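You operate a simulated robot arm through the tools that you are given. There is no shell and no other tool. Be economical: measure what you need, move in short steps, check, and stop when the job is done.

You run a simulated robot arm. Do the job below in one go: nothing can be reset, and whatever is moved stays where it is left.

TASK
Bond both earth lugs on the bond plate.
Fine: each on the seat beside it, yellow at the black knob, green at the blue one; tighten both knobs till the display shows under 0.10 OHM.

The check looks at the end state, three seconds after you hand in, the way a careful person would. Anything else that was tipped, shoved, dropped, spilled or broken makes it a failure.

THE ROBOT
A 6-joint arm with a two-finger parallel gripper, fixed in place. Base frame: the origin is at the foot of the arm, x ahead of it, y to its left, z up; the work surface is at about z = 860. Units: mm, rad, N and s.
With the tool pointing down near the work surface it reaches from about 240 to 640 mm from the base axis. Its first joint turns from -1.152 to 1.152 rad. Payload 2.7 kg.
The TCP is the grasp point between the finger pads, 23 mm short of the fingertips. In the tool frame z runs along the fingers and y along their closing line. Largest opening 94 mm; finger width 38, thickness 10; the body of the gripper, 54 by 96 mm, starts 39 mm behind the TCP.
Orientation is that of the tool frame in the base frame, as a unit quaternion [w, x, y, z]. With the fingers straight down and closing along the base's y, the tool's x points along the base's -x, its y along +y and its z along -z.

THE INTERFACE
- The arm moves only by the tool step_arm. Its argument "commands" is a list of rows, each an object of numbers (a shift or turn left out is 0, a gripper value left out holds the last): "dx", "dy", "dz": the shift along the base's x, y, z in mm; "rx", "ry", "rz": the turn, a rotation vector about the base's x, y, z in rad; "claw": the finger opening in mm, from 0 to 94. In form: [{"dx": .., "dy": .., "dz": .., "rx": .., "ry": .., "rz": .., "claw": ..}, ...]. A call has 1 to 8 rows; each row shifts and turns the commanded pose from where the row before left it. Each row takes 0.2 s and may step no farther than 50 mm and 0.15 rad from the row before; otherwise, or with a gripper value out of range, the whole call is refused. Where a pose cannot be reached the arm comes as near as it can. A force on the tool above 70 N (or 10 N above the force at the start of the call, whichever is more), or a blocked arm, ends the call early, and 0.2 s more pass. Each finger travels about 45 mm/s and halts on what it meets, pressing with about 20 N; the grip force reading is that of the motor and also rises with nothing between the fingers. The clock runs only during rows and for 0.2 s after the last one: add rows that do not move to give the fingers time. The reply holds the time, the measured pose of the TCP, the force on the tool along the base axes, the opening and the grip force, in the units named above and with some noise, with the torque about the TCP (base axes, N m) and any sound that the robot's microphone picked up.
- Cameras (640 x 400 px; columns grow to the right, rows downward): "scene" is fixed at [59.3, -405.6, 1406.4]; the picture's right is [0.90, -0.44, 0.00], its down [-0.20, -0.42, -0.88] and it looks along [0.38, 0.80, -0.47] (base axes); focal length 317 px, centre (320, 200). "wrist" rides on the gripper at [86, 16, -74] in the tool frame; the picture's right is [-0.18, 0.98, 0.00], its down [-0.58, -0.11, -0.81] and it looks along [-0.79, -0.15, 0.59] (tool axes); focal length 243 px, centre (320, 200). There is no depth. A picture from a camera that has moved, and an enlarged one, comes with that camera's place and axes in the base frame and with its lens. The place of the scene camera against the robot may be out by one fixed shift of up to 18 mm in any direction.
- snapshot(camera): a new picture of that camera. The clock stands still meanwhile.
- enlarge(camera, box): a new picture of the part [left, top, right, bottom] of that camera's present view, enlarged. The clock stands still meanwhile.
- finish_job(): hands the job in; it is judged then, once.

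Work in short steps. Places have to be worked out from the pictures, the camera data and where the tool is seen: move nearer, look again, correct. Check each grasp and each placing, and mend what went wrong. You have 120 turns and 84 pictures in all, those below and enlarged ones among them. Open the gripper and draw the arm clear of the work before you hand the job in, unless the task says otherwise; then end with one line.

The tools are called after ">>>" as a command line: name --argument value ..., lists and objects as JSON in quotes. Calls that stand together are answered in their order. step_arm: Moves the arm, as the interface text tells. Its arguments: {"type":"object","properties":{"commands":{"type":"array","items":{"type":"object","properties":{"dx":{"type":"number"},"dy":{"type":"number"},"dz":{"type":"number"},"rx":{"type":"number"},"ry":{"type":"number"},"rz":{"type":"number"},"claw":{"type":"number"}}}}},"required":["commands"]} The other tools are called the same way: snapshot (camera) takes a picture; enlarge (camera, box) takes an enlarged picture of a part of a camera's view; finish_job () hands the job in.

At the start:

```text
time_s: 0.0
eef_pos: [403.6, 130.2, 1235.0]
tcp_rot: [0.0, 0.0, 1.0, 0.0]
contact_force: [-1.2, 0.4, 0.1]
ft_torque: [0.0, 0.01, -0.01]
grip_width: 94.0
finger_force: 0.1
```

scene: 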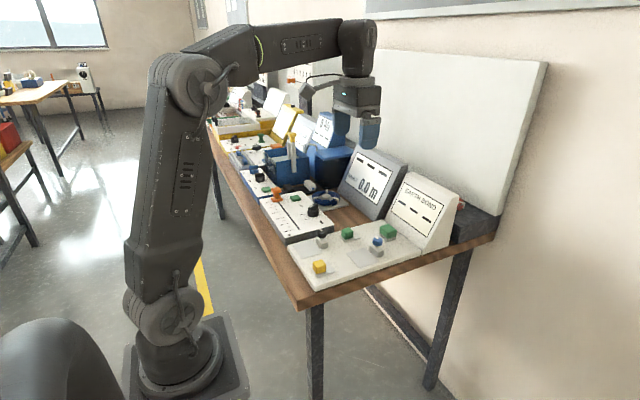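
wrist: 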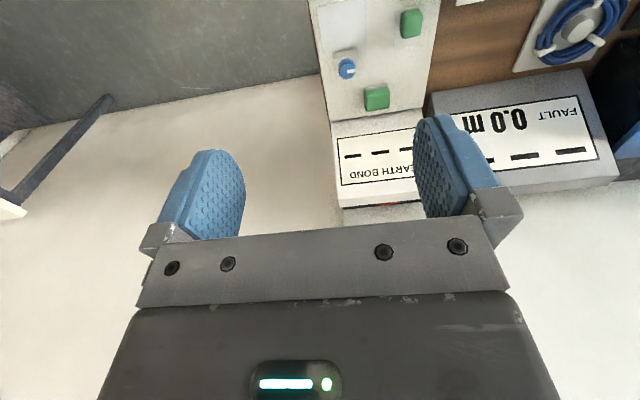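

The bond plate is at the near right end of the bench. I'll enlarge it for a detailed look.

>>> enlarge --camera "scene" --box '[280, 160, 480, 300]'

>>> enlarge --camera "wrist" --box '[300, 0, 620, 200]'

```text
2.86 times, centred on (380, 230) of scene
camera zoom: at [59.3, -405.6, 1406.4], right [0.9, -0.44, 0.0], down [-0.2, -0.42, -0.88], along [0.38, 0.8, -0.47], focal length 907 px, centre (149, 114)
```

zoom: 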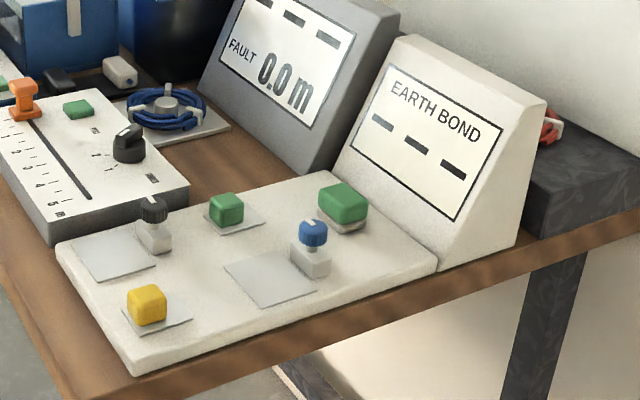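

```text
2.00 times, centred on (460, 100) of wrist
camera zoom: at [317.6, 148.2, 1310.0], right [0.18, 0.98, 0.0], down [0.58, -0.11, 0.81], along [0.79, -0.15, -0.59], focal length 485 px, centre (40, 400)
```

zoom: 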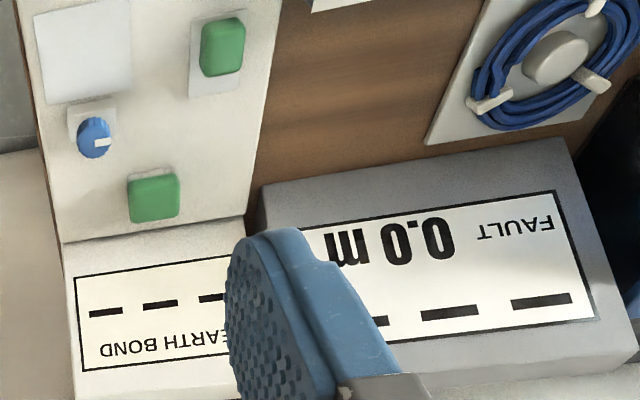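

The plate spans about x 310–600, y 130–290. Two small lugs are parked and their seats are beside the knobs. I'll pull the arm back for a full wrist view of the plate.

>>> step_arm --commands '[{"dx": -40, "dy": 25}, {"dx": -40, "dy": 25}, {"dx": -40, "dy": 20}, {}]'

>>> snapshot --camera "wrist"

```text
time_s: 1.0
eef_pos: [280.8, 201.5, 1235.6]
tcp_rot: [0.0, 0.0, 1.0, 0.0]
contact_force: [-0.6, -0.3, 0.1]
ft_torque: [-0.01, 0.02, -0.02]
grip_width: 93.7
finger_force: 0.0
```

```text
79 pictures are left
camera wrist: at [196.1, 217.9, 1311.8], right [0.18, 0.98, 0.0], down [0.58, -0.11, 0.81], along [0.79, -0.15, -0.59], focal length 243 px, centre (320, 200)
```

wrist: 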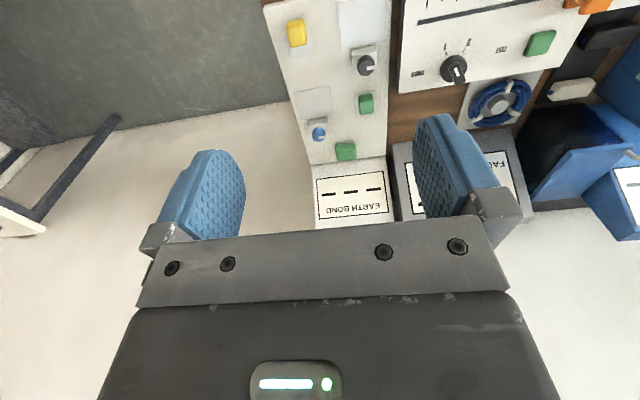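

>>> enlarge --camera "wrist" --box '[240, 0, 440, 125]'

>>> enlarge --camera "wrist" --box '[270, 70, 430, 170]'

```text
3.20 times, centred on (340, 62) of wrist
camera zoom: at [196.1, 217.9, 1311.8], right [0.18, 0.98, 0.0], down [0.58, -0.11, 0.81], along [0.79, -0.15, -0.59], focal length 776 px, centre (256, 640)
```

zoom: 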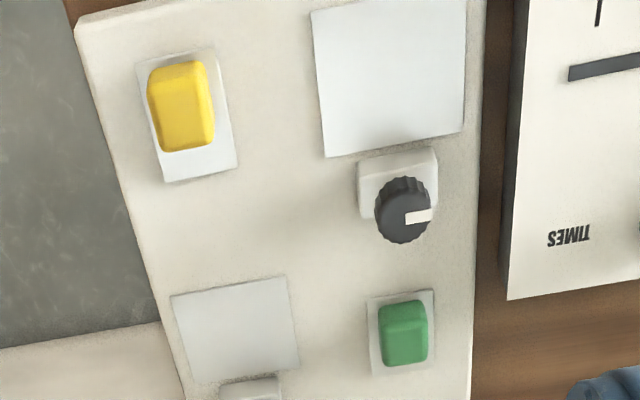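

```text
4.00 times, centred on (350, 120) of wrist
camera zoom: at [196.1, 217.9, 1311.8], right [0.18, 0.98, 0.0], down [0.58, -0.11, 0.81], along [0.79, -0.15, -0.59], focal length 970 px, centre (200, 520)
```

zoom: 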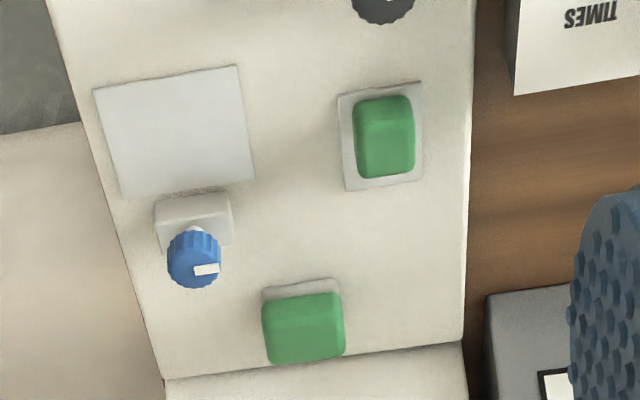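

The plate is axis-aligned. My estimates are yellow lug (341,156), black seat (341,254), black knob (391,255), green lug (476,254), blue seat (456,156) and blue knob (510,157). I'll descend over the yellow lug and look closer.

>>> step_arm --commands '[{"dx": 20, "dy": -15, "dz": -40}, {"dx": 20, "dy": -15, "dz": -40}, {"dx": 20, "dy": -15, "dz": -40}, {"dz": -45}, {"dz": -45}, {"dz": -35}, {}]'

>>> snapshot --camera "wrist"

>>> snapshot --camera "scene"

```text
time_s: 2.6
eef_pos: [343.8, 156.7, 987.2]
tcp_rot: [0.0, 0.0, 1.0, 0.0]
contact_force: [0.5, -0.2, 0.7]
ft_torque: [0.0, -0.01, -0.01]
grip_width: 94.0
finger_force: 0.2
```

```text
76 pictures are left
camera wrist: at [258.1, 172.6, 1062.5], right [0.18, 0.98, 0.0], down [0.58, -0.11, 0.81], along [0.79, -0.15, -0.59], focal length 243 px, centre (320, 200)
```

wrist: 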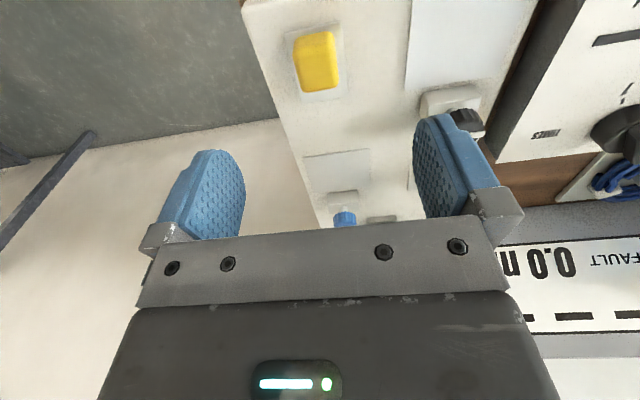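

```text
75 pictures are left
```

scene: 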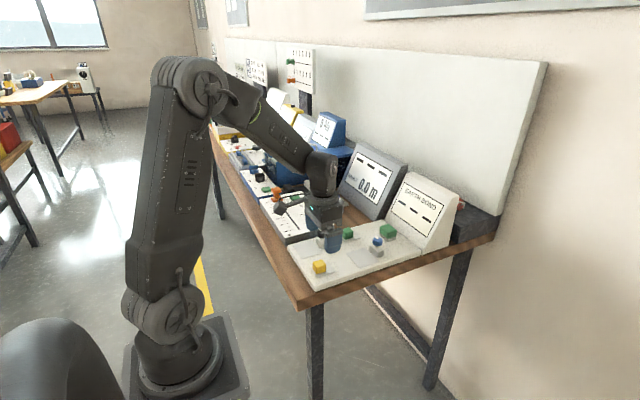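

>>> enlarge --camera "wrist" --box '[260, 0, 420, 100]'

>>> enlarge --camera "scene" --box '[290, 220, 410, 295]'

```text
4.00 times, centred on (340, 50) of wrist
camera zoom: at [258.1, 172.6, 1062.5], right [0.18, 0.98, 0.0], down [0.58, -0.11, 0.81], along [0.79, -0.15, -0.59], focal length 970 px, centre (240, 800)
```

zoom: 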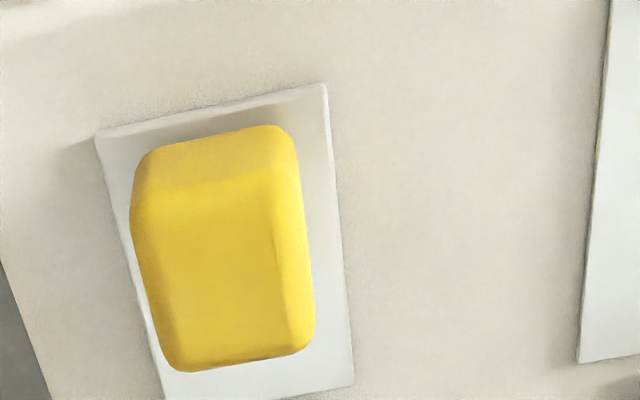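

```text
5.33 times, centred on (350, 258) of scene
camera zoom: at [59.3, -405.6, 1406.4], right [0.9, -0.44, 0.0], down [-0.2, -0.42, -0.88], along [0.38, 0.8, -0.47], focal length 1693 px, centre (160, -107)
```

zoom: 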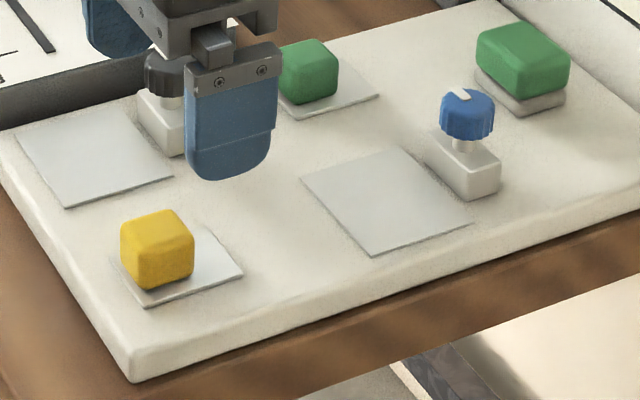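

The yellow block (about 22 mm wide) sits near the −x end of a flat tab. I'll centre over it, partly close, descend part way and check heights.

>>> step_arm --commands '[{"dx": -9, "dy": -1.5, "dz": -20, "claw": 60}, {"dz": -20}, {"dz": -12}, {}, {}]'

>>> snapshot --camera "wrist"

>>> enlarge --camera "scene" --box '[290, 220, 410, 295]'

```text
time_s: 3.8
eef_pos: [333.4, 154.7, 937.7]
tcp_rot: [0.0, 0.0, 1.0, 0.0]
contact_force: [-0.8, -0.3, -0.2]
ft_torque: [-0.02, 0.01, 0.0]
grip_width: 59.8
finger_force: 0.2
```

```text
72 pictures are left
camera wrist: at [248.0, 171.9, 1012.6], right [0.18, 0.98, 0.0], down [0.58, -0.11, 0.81], along [0.79, -0.15, -0.59], focal length 243 px, centre (320, 200)
```

wrist: 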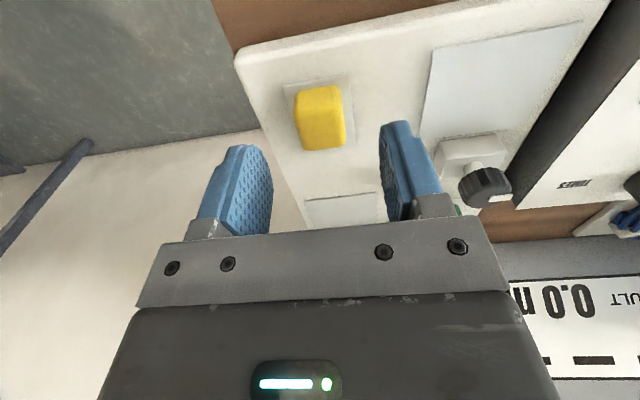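

```text
5.33 times, centred on (350, 258) of scene
camera zoom: at [59.3, -405.6, 1406.4], right [0.9, -0.44, 0.0], down [-0.2, -0.42, -0.88], along [0.38, 0.8, -0.47], focal length 1693 px, centre (160, -107)
```

zoom: 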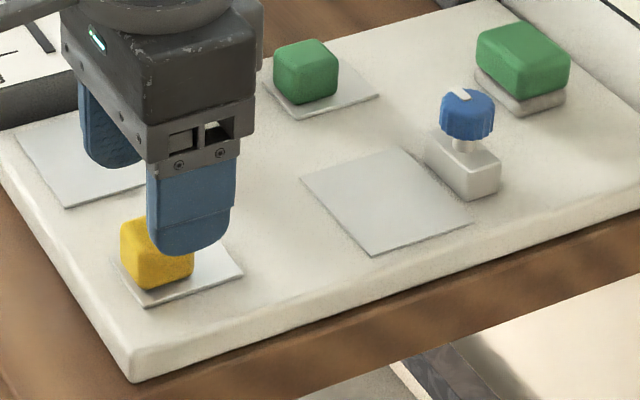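

Calibrating on the fingertip, the block spans about z 882–905. I'll lower the tips to about 887 and close on it.

>>> step_arm --commands '[{"dy": 1, "dz": -14}, {"dz": -13}, {}, {"claw": 15}, {}, {}, {}, {}]'

>>> snapshot --camera "wrist"

>>> enlarge --camera "scene" --box '[290, 220, 410, 295]'

```text
time_s: 5.6
eef_pos: [334.1, 155.1, 910.4]
tcp_rot: [0.001, 0.0, 1.0, 0.0]
contact_force: [0.0, -0.3, 0.0]
ft_torque: [0.02, 0.03, -0.04]
grip_width: 27.3
finger_force: 20.0
```

```text
70 pictures are left
camera wrist: at [248.6, 172.6, 985.7], right [0.18, 0.98, 0.0], down [0.58, -0.11, 0.81], along [0.79, -0.15, -0.59], focal length 243 px, centre (320, 200)
```

wrist: 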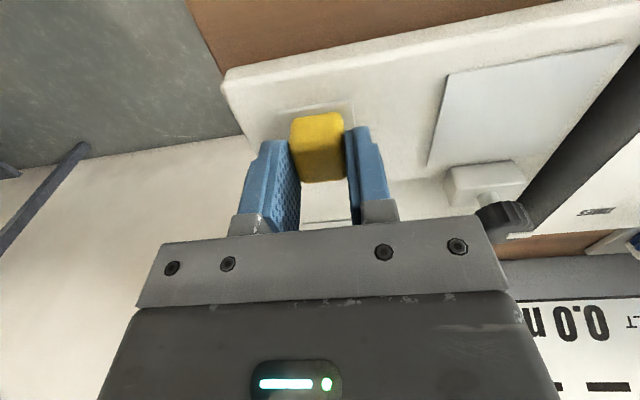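

```text
5.33 times, centred on (350, 258) of scene
camera zoom: at [59.3, -405.6, 1406.4], right [0.9, -0.44, 0.0], down [-0.2, -0.42, -0.88], along [0.38, 0.8, -0.47], focal length 1693 px, centre (160, -107)
```

zoom: 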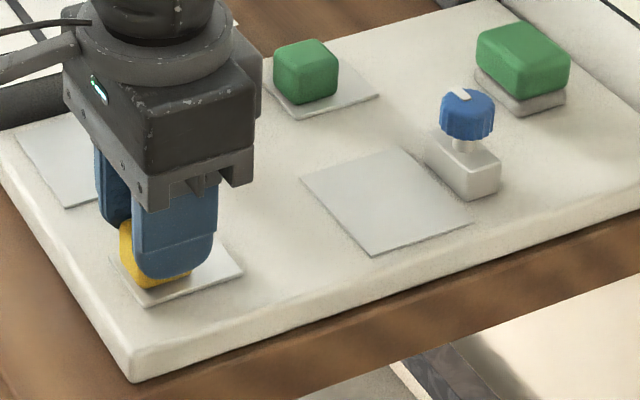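

The grip reads 27 mm with 20 N. I'll lift and check what comes up with it.

>>> step_arm --commands '[{"dz": 10}, {"dz": 15}, {"dz": 20}, {}]'

>>> snapshot --camera "wrist"

>>> enlarge --camera "scene" --box '[290, 220, 410, 295]'

```text
time_s: 6.6
eef_pos: [336.3, 156.5, 956.6]
tcp_rot: [0.0, 0.0, 1.0, 0.0]
contact_force: [-1.0, 0.3, -0.1]
ft_torque: [0.0, -0.02, 0.03]
grip_width: 27.1
finger_force: 20.1
```

```text
68 pictures are left
camera wrist: at [250.0, 172.7, 1032.1], right [0.18, 0.98, 0.0], down [0.58, -0.11, 0.81], along [0.79, -0.15, -0.59], focal length 243 px, centre (320, 200)
```

wrist: 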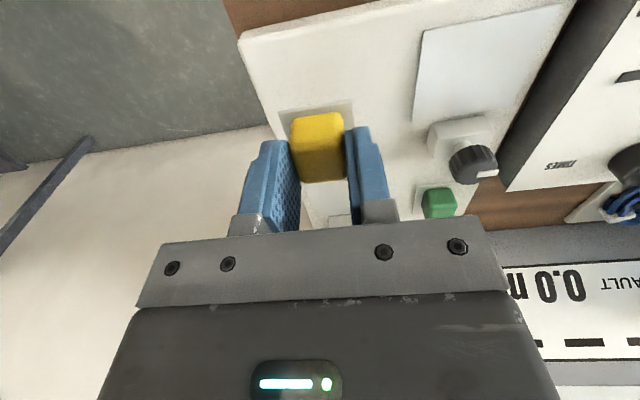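

```text
5.33 times, centred on (350, 258) of scene
camera zoom: at [59.3, -405.6, 1406.4], right [0.9, -0.44, 0.0], down [-0.2, -0.42, -0.88], along [0.38, 0.8, -0.47], focal length 1693 px, centre (160, -107)
```

zoom: 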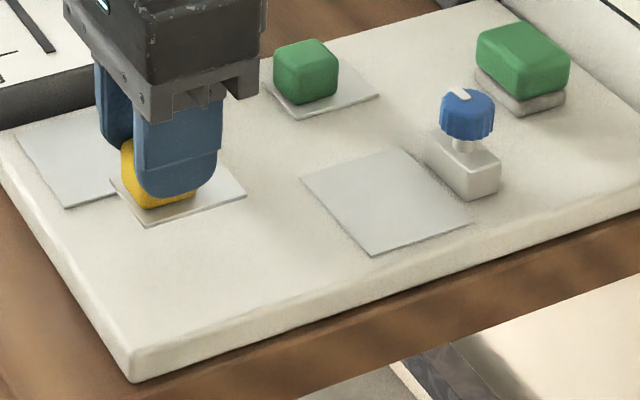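

The tab comes up as part of the lug: about 51×38 mm, centre (341,156), 7 mm ahead of the TCP. The seat spans roughly x 311–371, y 221–288, so I move +99 in y and look before lowering.

>>> step_arm --commands '[{"dy": 33}, {"dy": 33}, {"dy": 33}, {"dz": -15}, {}]'

>>> snapshot --camera "wrist"

>>> enlarge --camera "scene" --box '[270, 210, 390, 285]'

```text
time_s: 7.8
eef_pos: [333.6, 255.0, 942.1]
tcp_rot: [0.0, 0.0, 1.0, 0.0]
contact_force: [-0.6, -0.2, -0.3]
ft_torque: [0.0, 0.01, 0.01]
grip_width: 26.8
finger_force: 19.5
```

```text
66 pictures are left
camera wrist: at [248.4, 271.9, 1017.3], right [0.18, 0.98, 0.0], down [0.58, -0.11, 0.81], along [0.79, -0.15, -0.59], focal length 243 px, centre (320, 200)
```

wrist: 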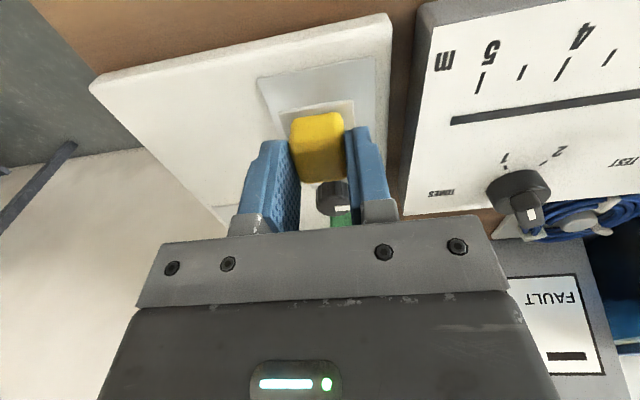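

```text
5.33 times, centred on (330, 248) of scene
camera zoom: at [59.3, -405.5, 1406.4], right [0.9, -0.44, 0.0], down [-0.2, -0.42, -0.88], along [0.38, 0.8, -0.47], focal length 1693 px, centre (267, -53)
```

zoom: 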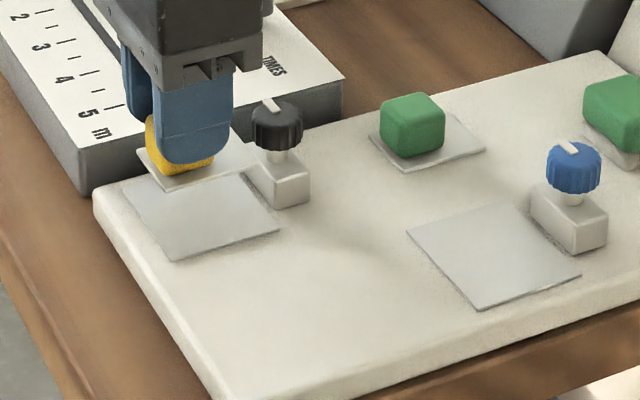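

The lug is over the black seat. I'll lower most of the way and check alignment again.

>>> step_arm --commands '[{"dz": -12}, {"dz": -10}, {}]'

>>> enlarge --camera "wrist" --box '[200, 0, 440, 150]'

>>> enlarge --camera "scene" --box '[285, 225, 345, 265]'

```text
time_s: 8.6
eef_pos: [335.2, 254.2, 919.5]
tcp_rot: [0.0, 0.0, 1.0, -0.001]
contact_force: [-0.6, 0.8, -0.4]
ft_torque: [0.03, -0.04, -0.02]
grip_width: 27.0
finger_force: 20.4
```

```text
2.67 times, centred on (320, 75) of wrist
camera zoom: at [248.6, 271.8, 994.2], right [0.18, 0.98, 0.0], down [0.58, -0.11, 0.81], along [0.79, -0.15, -0.59], focal length 647 px, centre (320, 533)
```

zoom: 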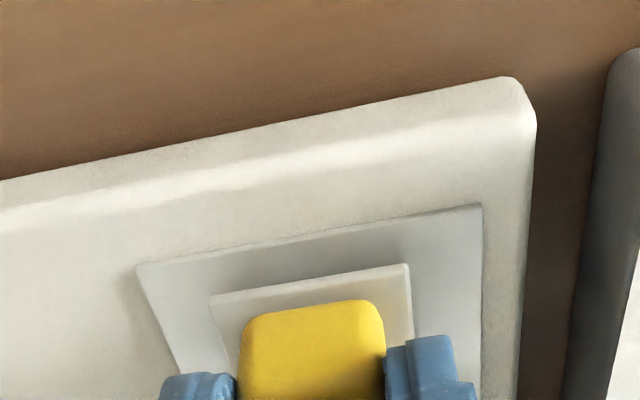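

```text
10.00 times, centred on (315, 245) of scene
camera zoom: at [59.3, -405.6, 1406.4], right [0.9, -0.44, 0.0], down [-0.2, -0.42, -0.88], along [0.38, 0.8, -0.47], focal length 3174 px, centre (370, -250)
```

zoom: 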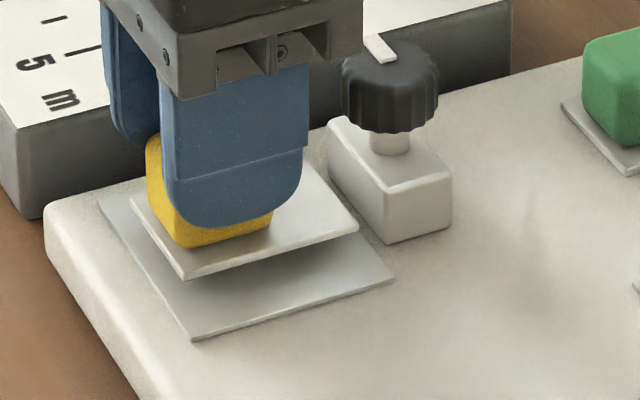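

Alignment looks centred. I'll lower the last few mm.

>>> step_arm --commands '[{"dz": -4}, {"dz": -3}, {}]'

>>> enlarge --camera "scene" --box '[285, 225, 345, 265]'

```text
time_s: 9.4
eef_pos: [333.9, 254.4, 911.9]
tcp_rot: [0.0, 0.0, 1.0, 0.001]
contact_force: [-2.6, -2.1, 9.0]
ft_torque: [-0.09, 0.08, 0.03]
grip_width: 27.1
finger_force: 19.8
```

```text
10.00 times, centred on (315, 245) of scene
camera zoom: at [59.2, -405.7, 1406.3], right [0.9, -0.44, 0.0], down [-0.2, -0.42, -0.88], along [0.38, 0.8, -0.47], focal length 3174 px, centre (370, -250)
```

zoom: 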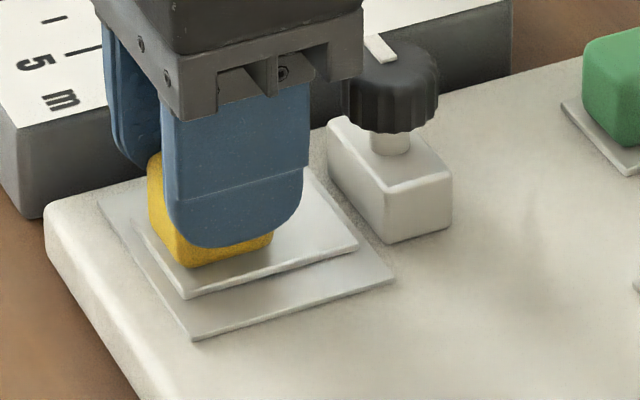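

A contact force of 9 N means the lug is seated. I'll release and rise.

>>> step_arm --commands '[{"claw": 60}, {}, {}, {"dz": 20}, {"dz": 40}, {"dz": 40}, {}]'

>>> snapshot --camera "wrist"

>>> enlarge --camera "scene" --box '[280, 160, 480, 300]'

```text
time_s: 11.0
eef_pos: [333.4, 255.8, 1012.7]
tcp_rot: [0.0, 0.001, 1.0, 0.0]
contact_force: [-0.3, 0.2, -0.3]
ft_torque: [0.02, 0.01, -0.02]
grip_width: 59.9
finger_force: 0.1
```

```text
61 pictures are left
camera wrist: at [247.8, 273.0, 1087.4], right [0.18, 0.98, 0.0], down [0.58, -0.11, 0.81], along [0.79, -0.15, -0.59], focal length 243 px, centre (320, 200)
```

wrist: 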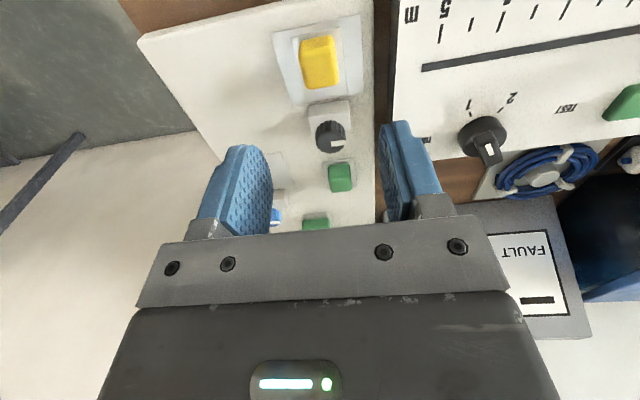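

```text
2.86 times, centred on (380, 230) of scene
camera zoom: at [59.3, -405.6, 1406.4], right [0.9, -0.44, 0.0], down [-0.2, -0.42, -0.88], along [0.38, 0.8, -0.47], focal length 907 px, centre (149, 114)
```

zoom: 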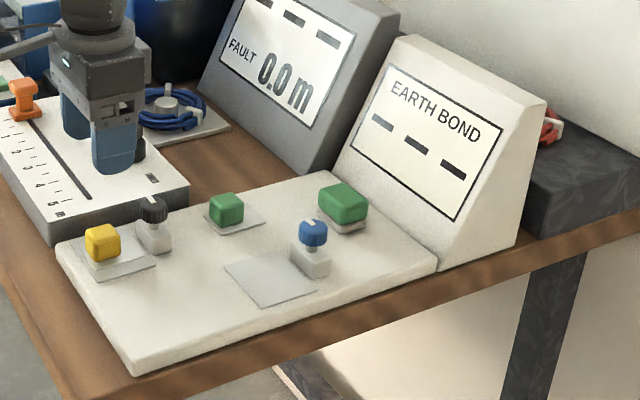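

The yellow lug is well placed. Next I move over the green lug.

>>> step_arm --commands '[{"dx": 45}, {"dx": 45}, {"dx": 45, "dz": -20}, {}]'

>>> enlarge --camera "wrist" --box '[240, 0, 440, 125]'

>>> snapshot --camera "wrist"

```text
time_s: 12.0
eef_pos: [470.7, 252.3, 991.7]
tcp_rot: [0.0, 0.0, 1.0, 0.0]
contact_force: [-0.1, 0.0, 0.1]
ft_torque: [0.01, 0.0, 0.03]
grip_width: 59.9
finger_force: 0.0
```

```text
3.20 times, centred on (340, 62) of wrist
camera zoom: at [384.1, 269.9, 1067.3], right [0.18, 0.98, 0.0], down [0.58, -0.11, 0.81], along [0.79, -0.15, -0.59], focal length 776 px, centre (256, 640)
```

zoom: 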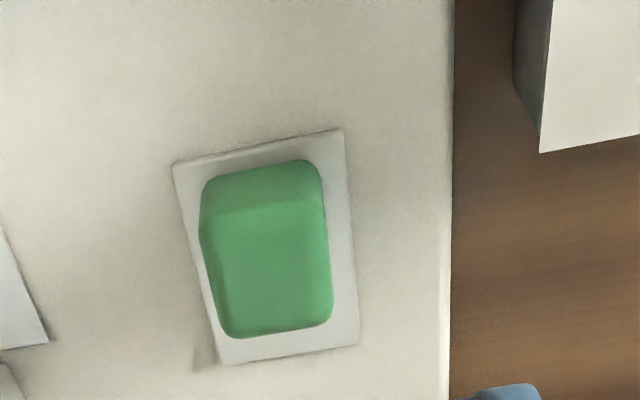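

```text
58 pictures are left
camera wrist: at [384.1, 269.9, 1067.3], right [0.18, 0.98, 0.0], down [0.58, -0.11, 0.81], along [0.79, -0.15, -0.59], focal length 243 px, centre (320, 200)
```

wrist: 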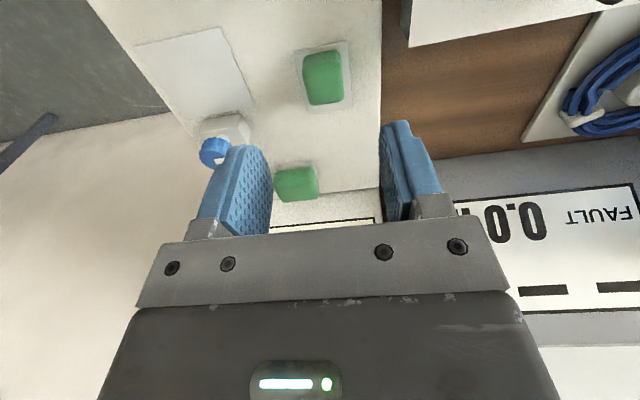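

The green lug's tab centre computes to (480.6,256), so its block is near (474,256). I'll align, descend and grip.

>>> step_arm --commands '[{"dx": 3.5, "dy": 3, "dz": -30}, {"dz": -30}, {"dz": -20}, {}, {"claw": 15}, {}, {}, {}]'

>>> snapshot --camera "wrist"

```text
time_s: 13.8
eef_pos: [472.7, 256.2, 910.2]
tcp_rot: [-0.001, 0.0, 1.0, -0.001]
contact_force: [0.3, 0.0, -0.7]
ft_torque: [0.01, 0.03, 0.0]
grip_width: 26.9
finger_force: 19.8
```

```text
57 pictures are left
camera wrist: at [386.9, 273.8, 986.5], right [0.18, 0.98, 0.0], down [0.58, -0.11, 0.81], along [0.79, -0.15, -0.59], focal length 243 px, centre (320, 200)
```

wrist: 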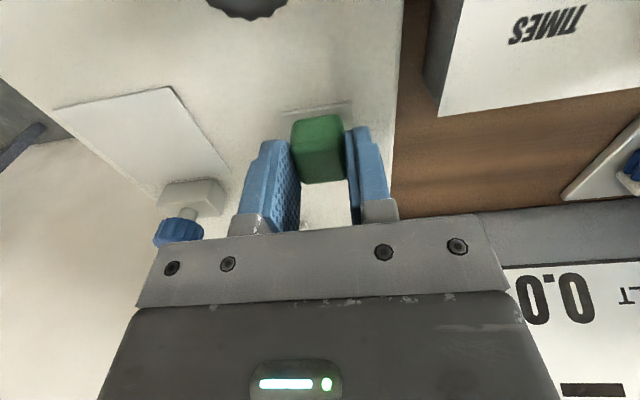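

Gripped. I'll lift and carry it to above the blue seat, dx −24 and dy −98.

>>> step_arm --commands '[{"dz": 20}, {"dz": 25}, {"dx": -12, "dy": -33}, {"dx": -12, "dy": -33}, {"dy": -32}, {"dz": -22}, {}]'

>>> enlarge --camera "wrist" --box '[200, 0, 440, 150]'

>>> enlarge --camera "scene" --box '[330, 225, 405, 275]'

```text
time_s: 15.4
eef_pos: [448.5, 157.1, 932.7]
tcp_rot: [-0.001, 0.0, 1.0, 0.0]
contact_force: [0.5, 0.6, -0.8]
ft_torque: [-0.02, 0.02, -0.03]
grip_width: 27.2
finger_force: 20.1
```

```text
2.67 times, centred on (320, 75) of wrist
camera zoom: at [363.0, 175.8, 1008.8], right [0.18, 0.98, 0.0], down [0.58, -0.11, 0.81], along [0.79, -0.15, -0.59], focal length 647 px, centre (320, 533)
```

zoom: 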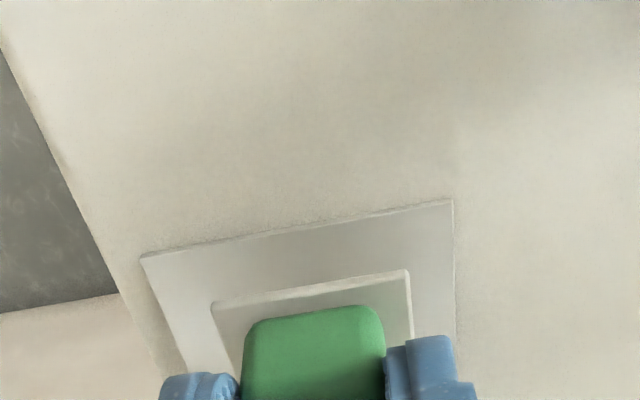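

```text
8.00 times, centred on (368, 250) of scene
camera zoom: at [59.3, -405.6, 1406.4], right [0.9, -0.44, 0.0], down [-0.2, -0.42, -0.88], along [0.38, 0.8, -0.47], focal length 2539 px, centre (-60, -200)
```

zoom: 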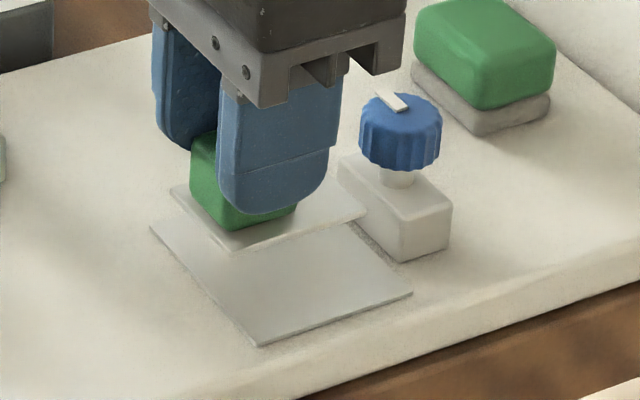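

The seat front edge computes to x≈430 and y centre ≈157, with the tab slightly short in x and high in y. I'll correct by (+4.5, −2.5) and lower.

>>> step_arm --commands '[{"dx": 4.5, "dy": -2.5, "dz": -5}, {"dz": -6}, {"dz": -5}, {}]'

>>> enlarge --camera "wrist" --box '[200, 0, 440, 150]'

>>> enlarge --camera "scene" --box '[330, 225, 405, 275]'

```text
time_s: 16.4
eef_pos: [452.4, 157.5, 917.8]
tcp_rot: [0.0, 0.0, 1.0, 0.001]
contact_force: [-0.1, -0.9, -1.5]
ft_torque: [-0.03, 0.0, -0.02]
grip_width: 27.1
finger_force: 20.0
```

```text
2.67 times, centred on (320, 75) of wrist
camera zoom: at [367.5, 174.4, 993.8], right [0.18, 0.98, 0.0], down [0.58, -0.11, 0.81], along [0.79, -0.15, -0.59], focal length 647 px, centre (320, 533)
```

zoom: 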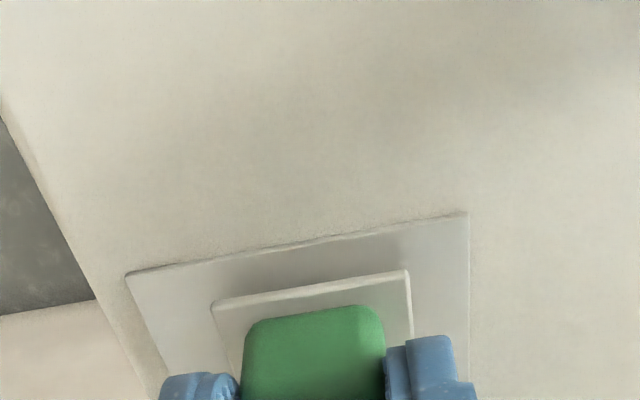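

```text
8.00 times, centred on (368, 250) of scene
camera zoom: at [59.3, -405.6, 1406.4], right [0.9, -0.44, 0.0], down [-0.2, -0.42, -0.88], along [0.38, 0.8, -0.47], focal length 2539 px, centre (-60, -200)
```

zoom: 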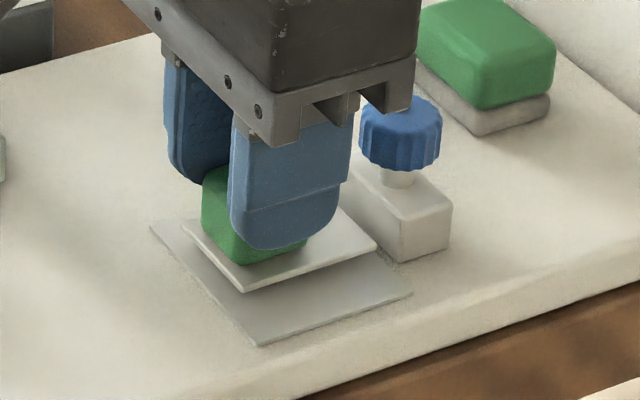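

The x margin matches the yellow placing. The y margins are 85 px left and 60 px right, so I'll shift −2 mm in y and seat it.

>>> step_arm --commands '[{"dy": -2.2, "dz": -3}, {"dz": -3.5}, {}]'

>>> enlarge --camera "wrist" --box '[200, 0, 440, 150]'

```text
time_s: 17.2
eef_pos: [453.9, 156.2, 912.1]
tcp_rot: [0.001, 0.001, 1.0, 0.001]
contact_force: [-2.7, 0.9, 8.5]
ft_torque: [-0.06, 0.11, -0.03]
grip_width: 26.8
finger_force: 19.5
```

```text
2.67 times, centred on (320, 75) of wrist
camera zoom: at [368.1, 172.2, 988.2], right [0.18, 0.98, 0.0], down [0.58, -0.11, 0.81], along [0.79, -0.15, -0.59], focal length 647 px, centre (320, 533)
```

zoom: 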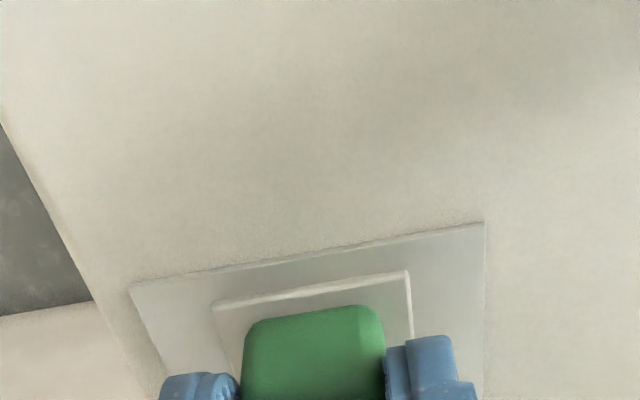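

Contact is 8.5 N with even margins (83 and 77 px). I'll release, rise and view from farther back.

>>> step_arm --commands '[{"claw": 60}, {}, {}, {"dz": 20}, {"dz": 45}, {"dz": 45, "dx": -20}, {"dx": -40, "dz": 30}, {}]'

>>> enlarge --camera "wrist" --box '[240, 0, 440, 125]'

>>> enlarge --camera "scene" --box '[280, 160, 480, 300]'

```text
time_s: 19.0
eef_pos: [393.2, 152.3, 1052.0]
tcp_rot: [0.0, 0.0, 1.0, 0.0]
contact_force: [0.6, -0.6, 0.2]
ft_torque: [0.01, 0.02, 0.0]
grip_width: 59.8
finger_force: 0.1
```

```text
3.20 times, centred on (340, 62) of wrist
camera zoom: at [307.3, 169.9, 1126.9], right [0.18, 0.98, 0.0], down [0.58, -0.11, 0.81], along [0.79, -0.15, -0.59], focal length 776 px, centre (256, 640)
```

zoom: 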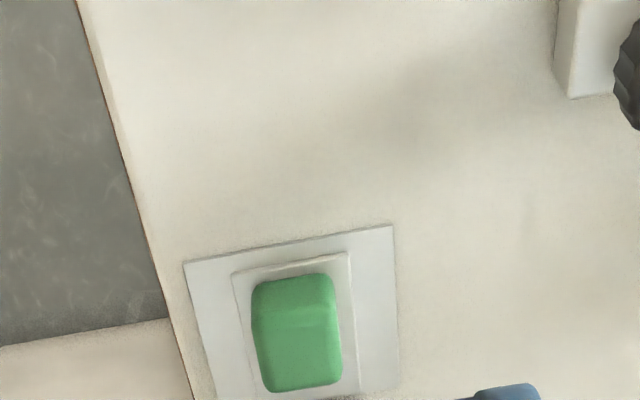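

```text
2.86 times, centred on (380, 230) of scene
camera zoom: at [59.3, -405.6, 1406.4], right [0.9, -0.44, 0.0], down [-0.2, -0.42, -0.88], along [0.38, 0.8, -0.47], focal length 907 px, centre (149, 114)
```

zoom: 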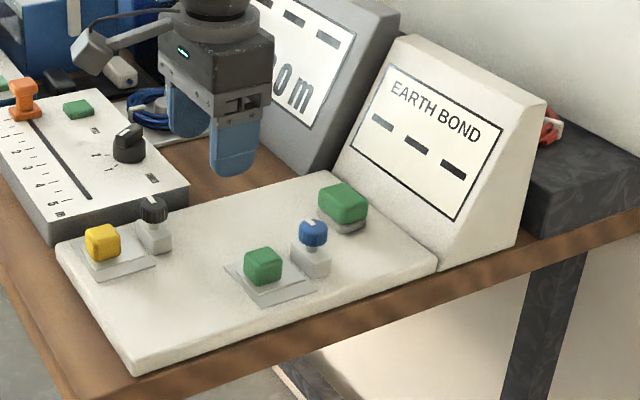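

Both lugs are seated and the display still shows dashes. I'll go above the black knob to localise it.

>>> step_arm --commands '[{"dx": -2, "dy": 35}, {"dy": 35}, {"dy": 33, "dz": -30}, {"dz": -30}, {}]'

>>> enlarge --camera "wrist" --box '[240, 0, 440, 125]'

>>> enlarge --camera "scene" --box '[285, 205, 375, 265]'

```text
time_s: 20.2
eef_pos: [391.6, 256.3, 994.0]
tcp_rot: [0.0, 0.001, 1.0, 0.0]
contact_force: [-0.5, 0.3, 0.2]
ft_torque: [0.01, 0.01, 0.0]
grip_width: 60.0
finger_force: 0.1
```

```text
3.20 times, centred on (340, 62) of wrist
camera zoom: at [306.2, 274.1, 1068.5], right [0.18, 0.98, 0.0], down [0.58, -0.11, 0.81], along [0.79, -0.15, -0.59], focal length 776 px, centre (256, 640)
```

zoom: 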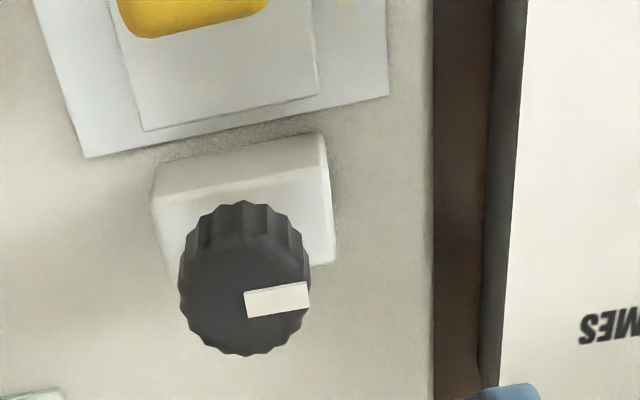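

```text
6.67 times, centred on (330, 235) of scene
camera zoom: at [59.3, -405.5, 1406.4], right [0.9, -0.44, 0.0], down [-0.2, -0.42, -0.88], along [0.38, 0.8, -0.47], focal length 2116 px, centre (253, -33)
```

zoom: 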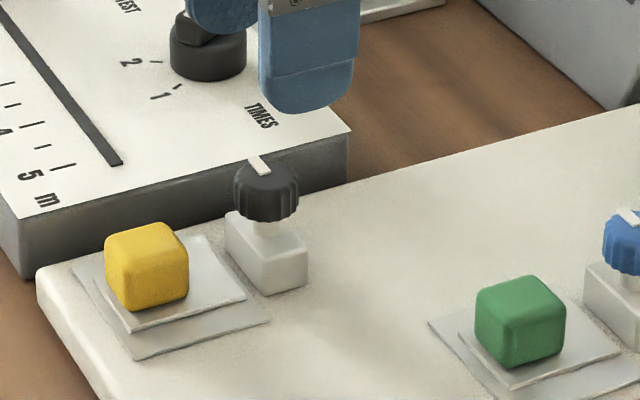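

The knob centre is about (384.5,256), top z≈928, 24 mm diameter, pointing +y. I'll pre-turn the gripper +0.6 rad (counter-clockwise), so I can then turn clockwise, and descend to it.

>>> step_arm --commands '[{"dx": -4, "rz": 0.15, "claw": 50}, {"dx": -3, "rz": 0.15}, {"rz": 0.15}, {"rz": 0.15}, {"dz": -25}, {"dz": -20}, {}]'

>>> enlarge --camera "scene" --box '[285, 205, 375, 265]'

>>> snapshot --camera "wrist"

```text
time_s: 21.8
eef_pos: [385.1, 258.7, 946.8]
tcp_rot: [0.0, -0.296, 0.955, 0.0]
contact_force: [-0.2, 0.4, -0.2]
ft_torque: [-0.02, -0.04, -0.01]
grip_width: 50.0
finger_force: 0.1
```

```text
6.67 times, centred on (330, 235) of scene
camera zoom: at [59.3, -405.6, 1406.4], right [0.9, -0.44, 0.0], down [-0.2, -0.42, -0.88], along [0.38, 0.8, -0.47], focal length 2116 px, centre (253, -33)
```

zoom: 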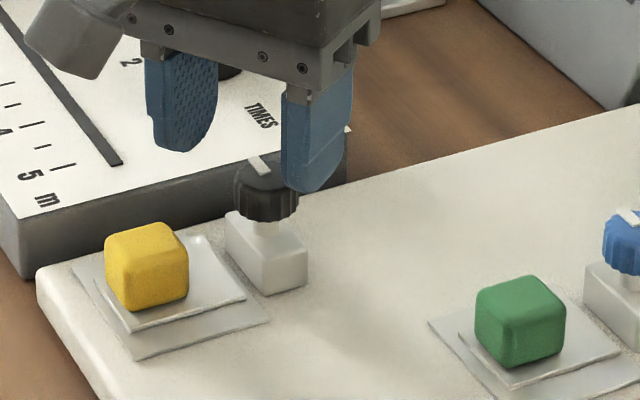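

```text
46 pictures are left
camera wrist: at [304.8, 224.1, 1022.2], right [-0.4, 0.92, 0.0], down [0.54, 0.24, 0.81], along [0.74, 0.33, -0.59], focal length 243 px, centre (320, 200)
```

wrist: 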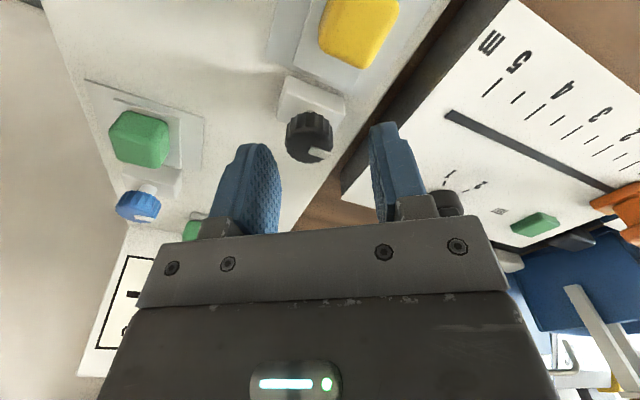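

Triangulating three views puts the knob top at about (390,256,917). I'll correct in x, descend a bit and check.

>>> step_arm --commands '[{"dx": 5, "dy": -1}, {"dz": -14}, {}]'

>>> enlarge --camera "scene" --box '[300, 215, 360, 255]'

>>> snapshot --camera "wrist"

```text
time_s: 22.6
eef_pos: [389.1, 256.6, 931.2]
tcp_rot: [-0.001, -0.296, 0.955, 0.0]
contact_force: [0.5, 0.2, -0.9]
ft_torque: [-0.01, 0.01, 0.01]
grip_width: 49.9
finger_force: 0.0
```

```text
10.00 times, centred on (330, 235) of scene
camera zoom: at [59.3, -405.6, 1406.4], right [0.9, -0.44, 0.0], down [-0.2, -0.42, -0.88], along [0.38, 0.8, -0.47], focal length 3174 px, centre (220, -150)
```

zoom: 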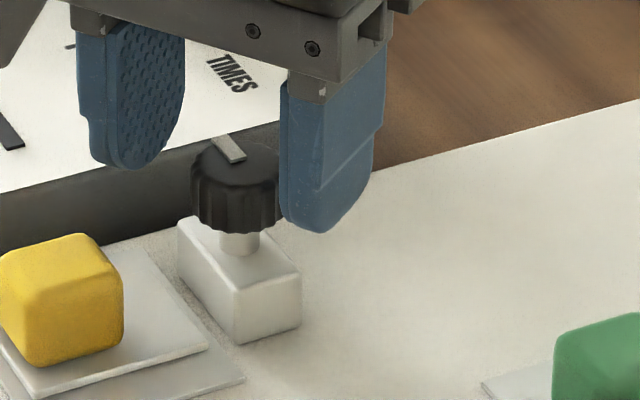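

```text
44 pictures are left
camera wrist: at [309.7, 222.6, 1007.7], right [-0.4, 0.92, 0.0], down [0.54, 0.24, 0.81], along [0.74, 0.33, -0.59], focal length 243 px, centre (320, 200)
```

wrist: 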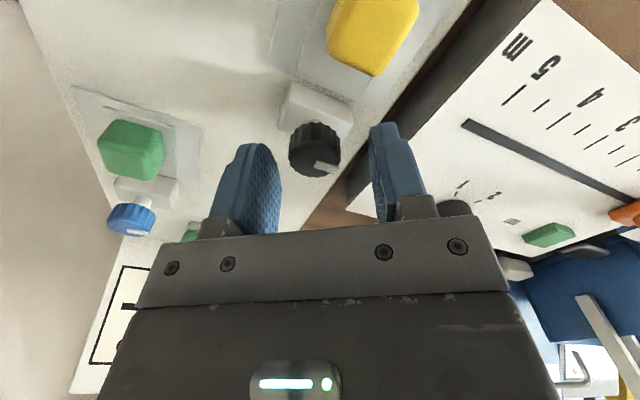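

Fingers straddle the head (head about z 904–921, tips 908). I'll lower 5 mm and close.

>>> step_arm --commands '[{"dx": 1, "dz": -5}, {"claw": 15}, {}, {}, {}, {}]'

>>> enlarge --camera "scene" --box '[300, 215, 360, 255]'

```text
time_s: 24.0
eef_pos: [391.2, 257.2, 926.2]
tcp_rot: [0.001, -0.295, 0.956, -0.001]
contact_force: [16.1, -22.1, -3.1]
ft_torque: [-0.28, -0.25, 0.02]
grip_width: 26.0
finger_force: 44.6
```

```text
10.00 times, centred on (330, 235) of scene
camera zoom: at [59.7, -406.1, 1406.2], right [0.9, -0.44, 0.0], down [-0.2, -0.42, -0.88], along [0.38, 0.8, -0.47], focal length 3174 px, centre (220, -150)
```

zoom: 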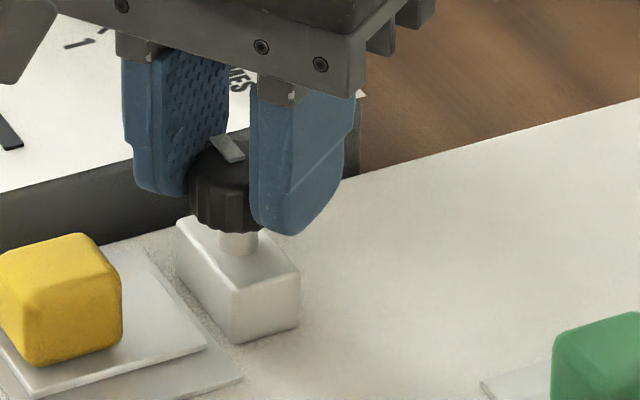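

It's gripped at 26 mm but with a side load of (16,−22) N, so the knob is a bit toward (+x,−y). I'll shift to relieve it.

>>> step_arm --commands '[{"dx": 0.6, "dy": -0.9}, {}]'

```text
time_s: 24.6
eef_pos: [391.3, 255.3, 927.5]
tcp_rot: [0.0, -0.296, 0.955, 0.001]
contact_force: [13.9, -17.7, -2.5]
ft_torque: [-0.66, 0.23, 0.03]
grip_width: 26.1
finger_force: 44.5
```

>>> step_arm --commands '[{"dx": 0.8, "dy": -1.2}, {"dx": 0.8, "dy": -1.2}, {}]'

```text
time_s: 25.4
eef_pos: [392.6, 255.2, 927.7]
tcp_rot: [0.0, -0.296, 0.955, 0.002]
contact_force: [-2.9, 0.3, -6.3]
ft_torque: [0.22, -0.52, -0.01]
grip_width: 26.2
finger_force: 44.7
```

The side load is gone. Now I'll turn clockwise 0.6 rad.

>>> step_arm --commands '[{"rz": -0.1}, {"rz": -0.1}, {"rz": -0.1}, {"rz": -0.1}, {"rz": -0.1}, {"rz": -0.1}, {}]'

>>> snapshot --camera "scene"

>>> enlarge --camera "scene" --box '[300, 215, 360, 255]'

```text
time_s: 27.0
eef_pos: [391.9, 254.4, 927.2]
tcp_rot: [0.0, 0.001, 1.0, 0.0]
contact_force: [-10.3, 21.6, -25.6]
ft_torque: [0.15, -0.68, 0.04]
grip_width: 26.1
finger_force: 45.0
```

```text
42 pictures are left
```

scene: 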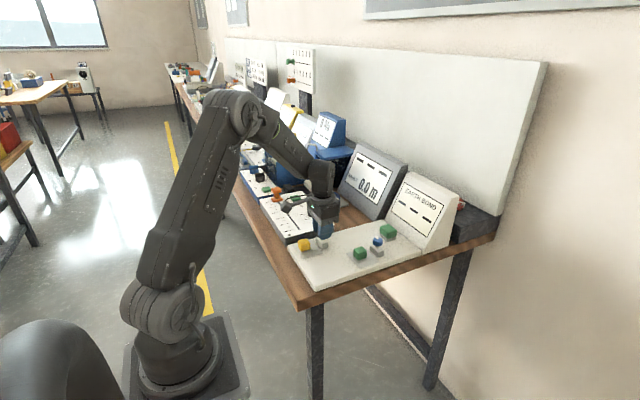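

```text
10.00 times, centred on (330, 235) of scene
camera zoom: at [59.3, -404.8, 1406.6], right [0.9, -0.44, 0.0], down [-0.2, -0.42, -0.88], along [0.38, 0.8, -0.47], focal length 3174 px, centre (220, -150)
```

zoom: 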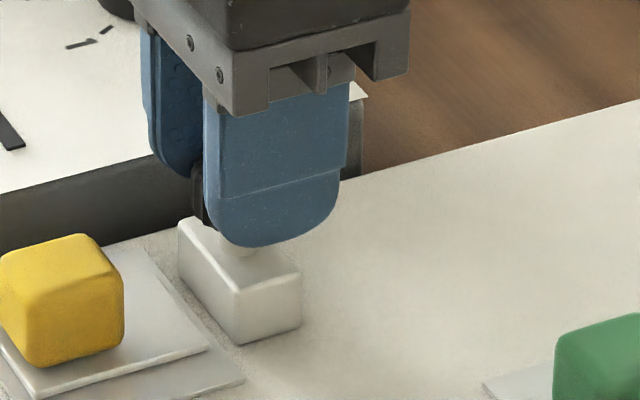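

Clockwise draws the knob downward (Fz −26), so it is threading down. I'll follow down slightly and keep turning.

>>> step_arm --commands '[{"dx": -0.5, "dy": 1.2, "dz": -1.2}, {}]'

```text
time_s: 27.6
eef_pos: [392.0, 255.2, 927.7]
tcp_rot: [-0.001, 0.0, 1.0, 0.0]
contact_force: [-12.6, 9.4, -3.8]
ft_torque: [0.16, 1.3, -0.03]
grip_width: 26.1
finger_force: 44.8
```

>>> step_arm --commands '[{"rz": -0.1, "dz": -0.2}, {"rz": -0.1, "dz": -0.2}, {"rz": -0.1, "dz": -0.2, "dy": 0.4}, {"rz": -0.1, "dz": -0.2}, {"rz": -0.1, "dz": -0.2}, {"rz": -0.1, "dz": -0.2}, {}]'

>>> enlarge --camera "scene" --box '[300, 170, 460, 270]'

```text
time_s: 29.2
eef_pos: [392.9, 253.3, 927.9]
tcp_rot: [0.001, 0.296, 0.955, 0.0]
contact_force: [-20.7, -10.3, 38.8]
ft_torque: [-0.22, 0.39, -0.03]
grip_width: 26.2
finger_force: 44.8
```

```text
4.00 times, centred on (380, 220) of scene
camera zoom: at [58.3, -406.2, 1406.2], right [0.9, -0.44, 0.0], down [-0.2, -0.42, -0.88], along [0.38, 0.8, -0.47], focal length 1270 px, centre (80, 120)
```

zoom: 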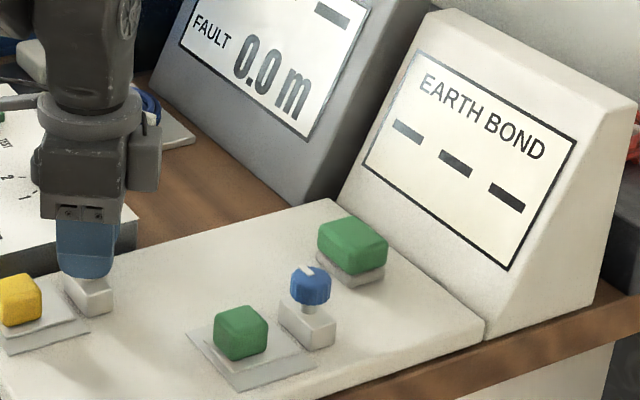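

Fz swung to +39 N, so the knob's height is fixed. I'll relieve, release and see how far the pointer moved.

>>> step_arm --commands '[{"dx": 0.5, "dz": 1.3}, {}, {"claw": 50}, {}, {}, {"dz": 25}, {"dz": 30}, {}]'

>>> enlarge --camera "scene" --box '[300, 215, 360, 255]'

>>> snapshot --camera "wrist"

```text
time_s: 31.0
eef_pos: [391.6, 255.4, 981.7]
tcp_rot: [0.0, 0.296, 0.955, 0.0]
contact_force: [0.1, -0.1, -0.9]
ft_torque: [0.0, -0.03, -0.02]
grip_width: 50.1
finger_force: 0.2
```

```text
10.00 times, centred on (330, 235) of scene
camera zoom: at [59.3, -405.6, 1406.4], right [0.9, -0.44, 0.0], down [-0.2, -0.42, -0.88], along [0.38, 0.8, -0.47], focal length 3174 px, centre (220, -150)
```

zoom: 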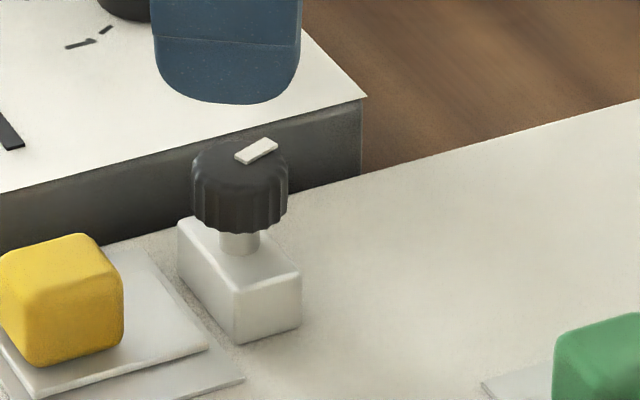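

```text
38 pictures are left
camera wrist: at [330.5, 317.7, 1057.5], right [0.71, 0.71, 0.0], down [0.42, -0.42, 0.81], along [0.57, -0.57, -0.59], focal length 243 px, centre (320, 200)
```

wrist: 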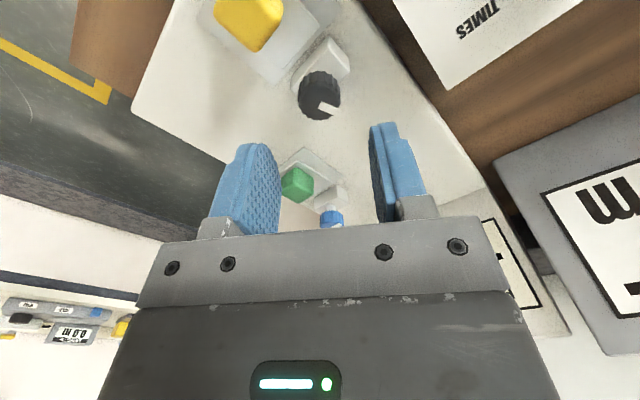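

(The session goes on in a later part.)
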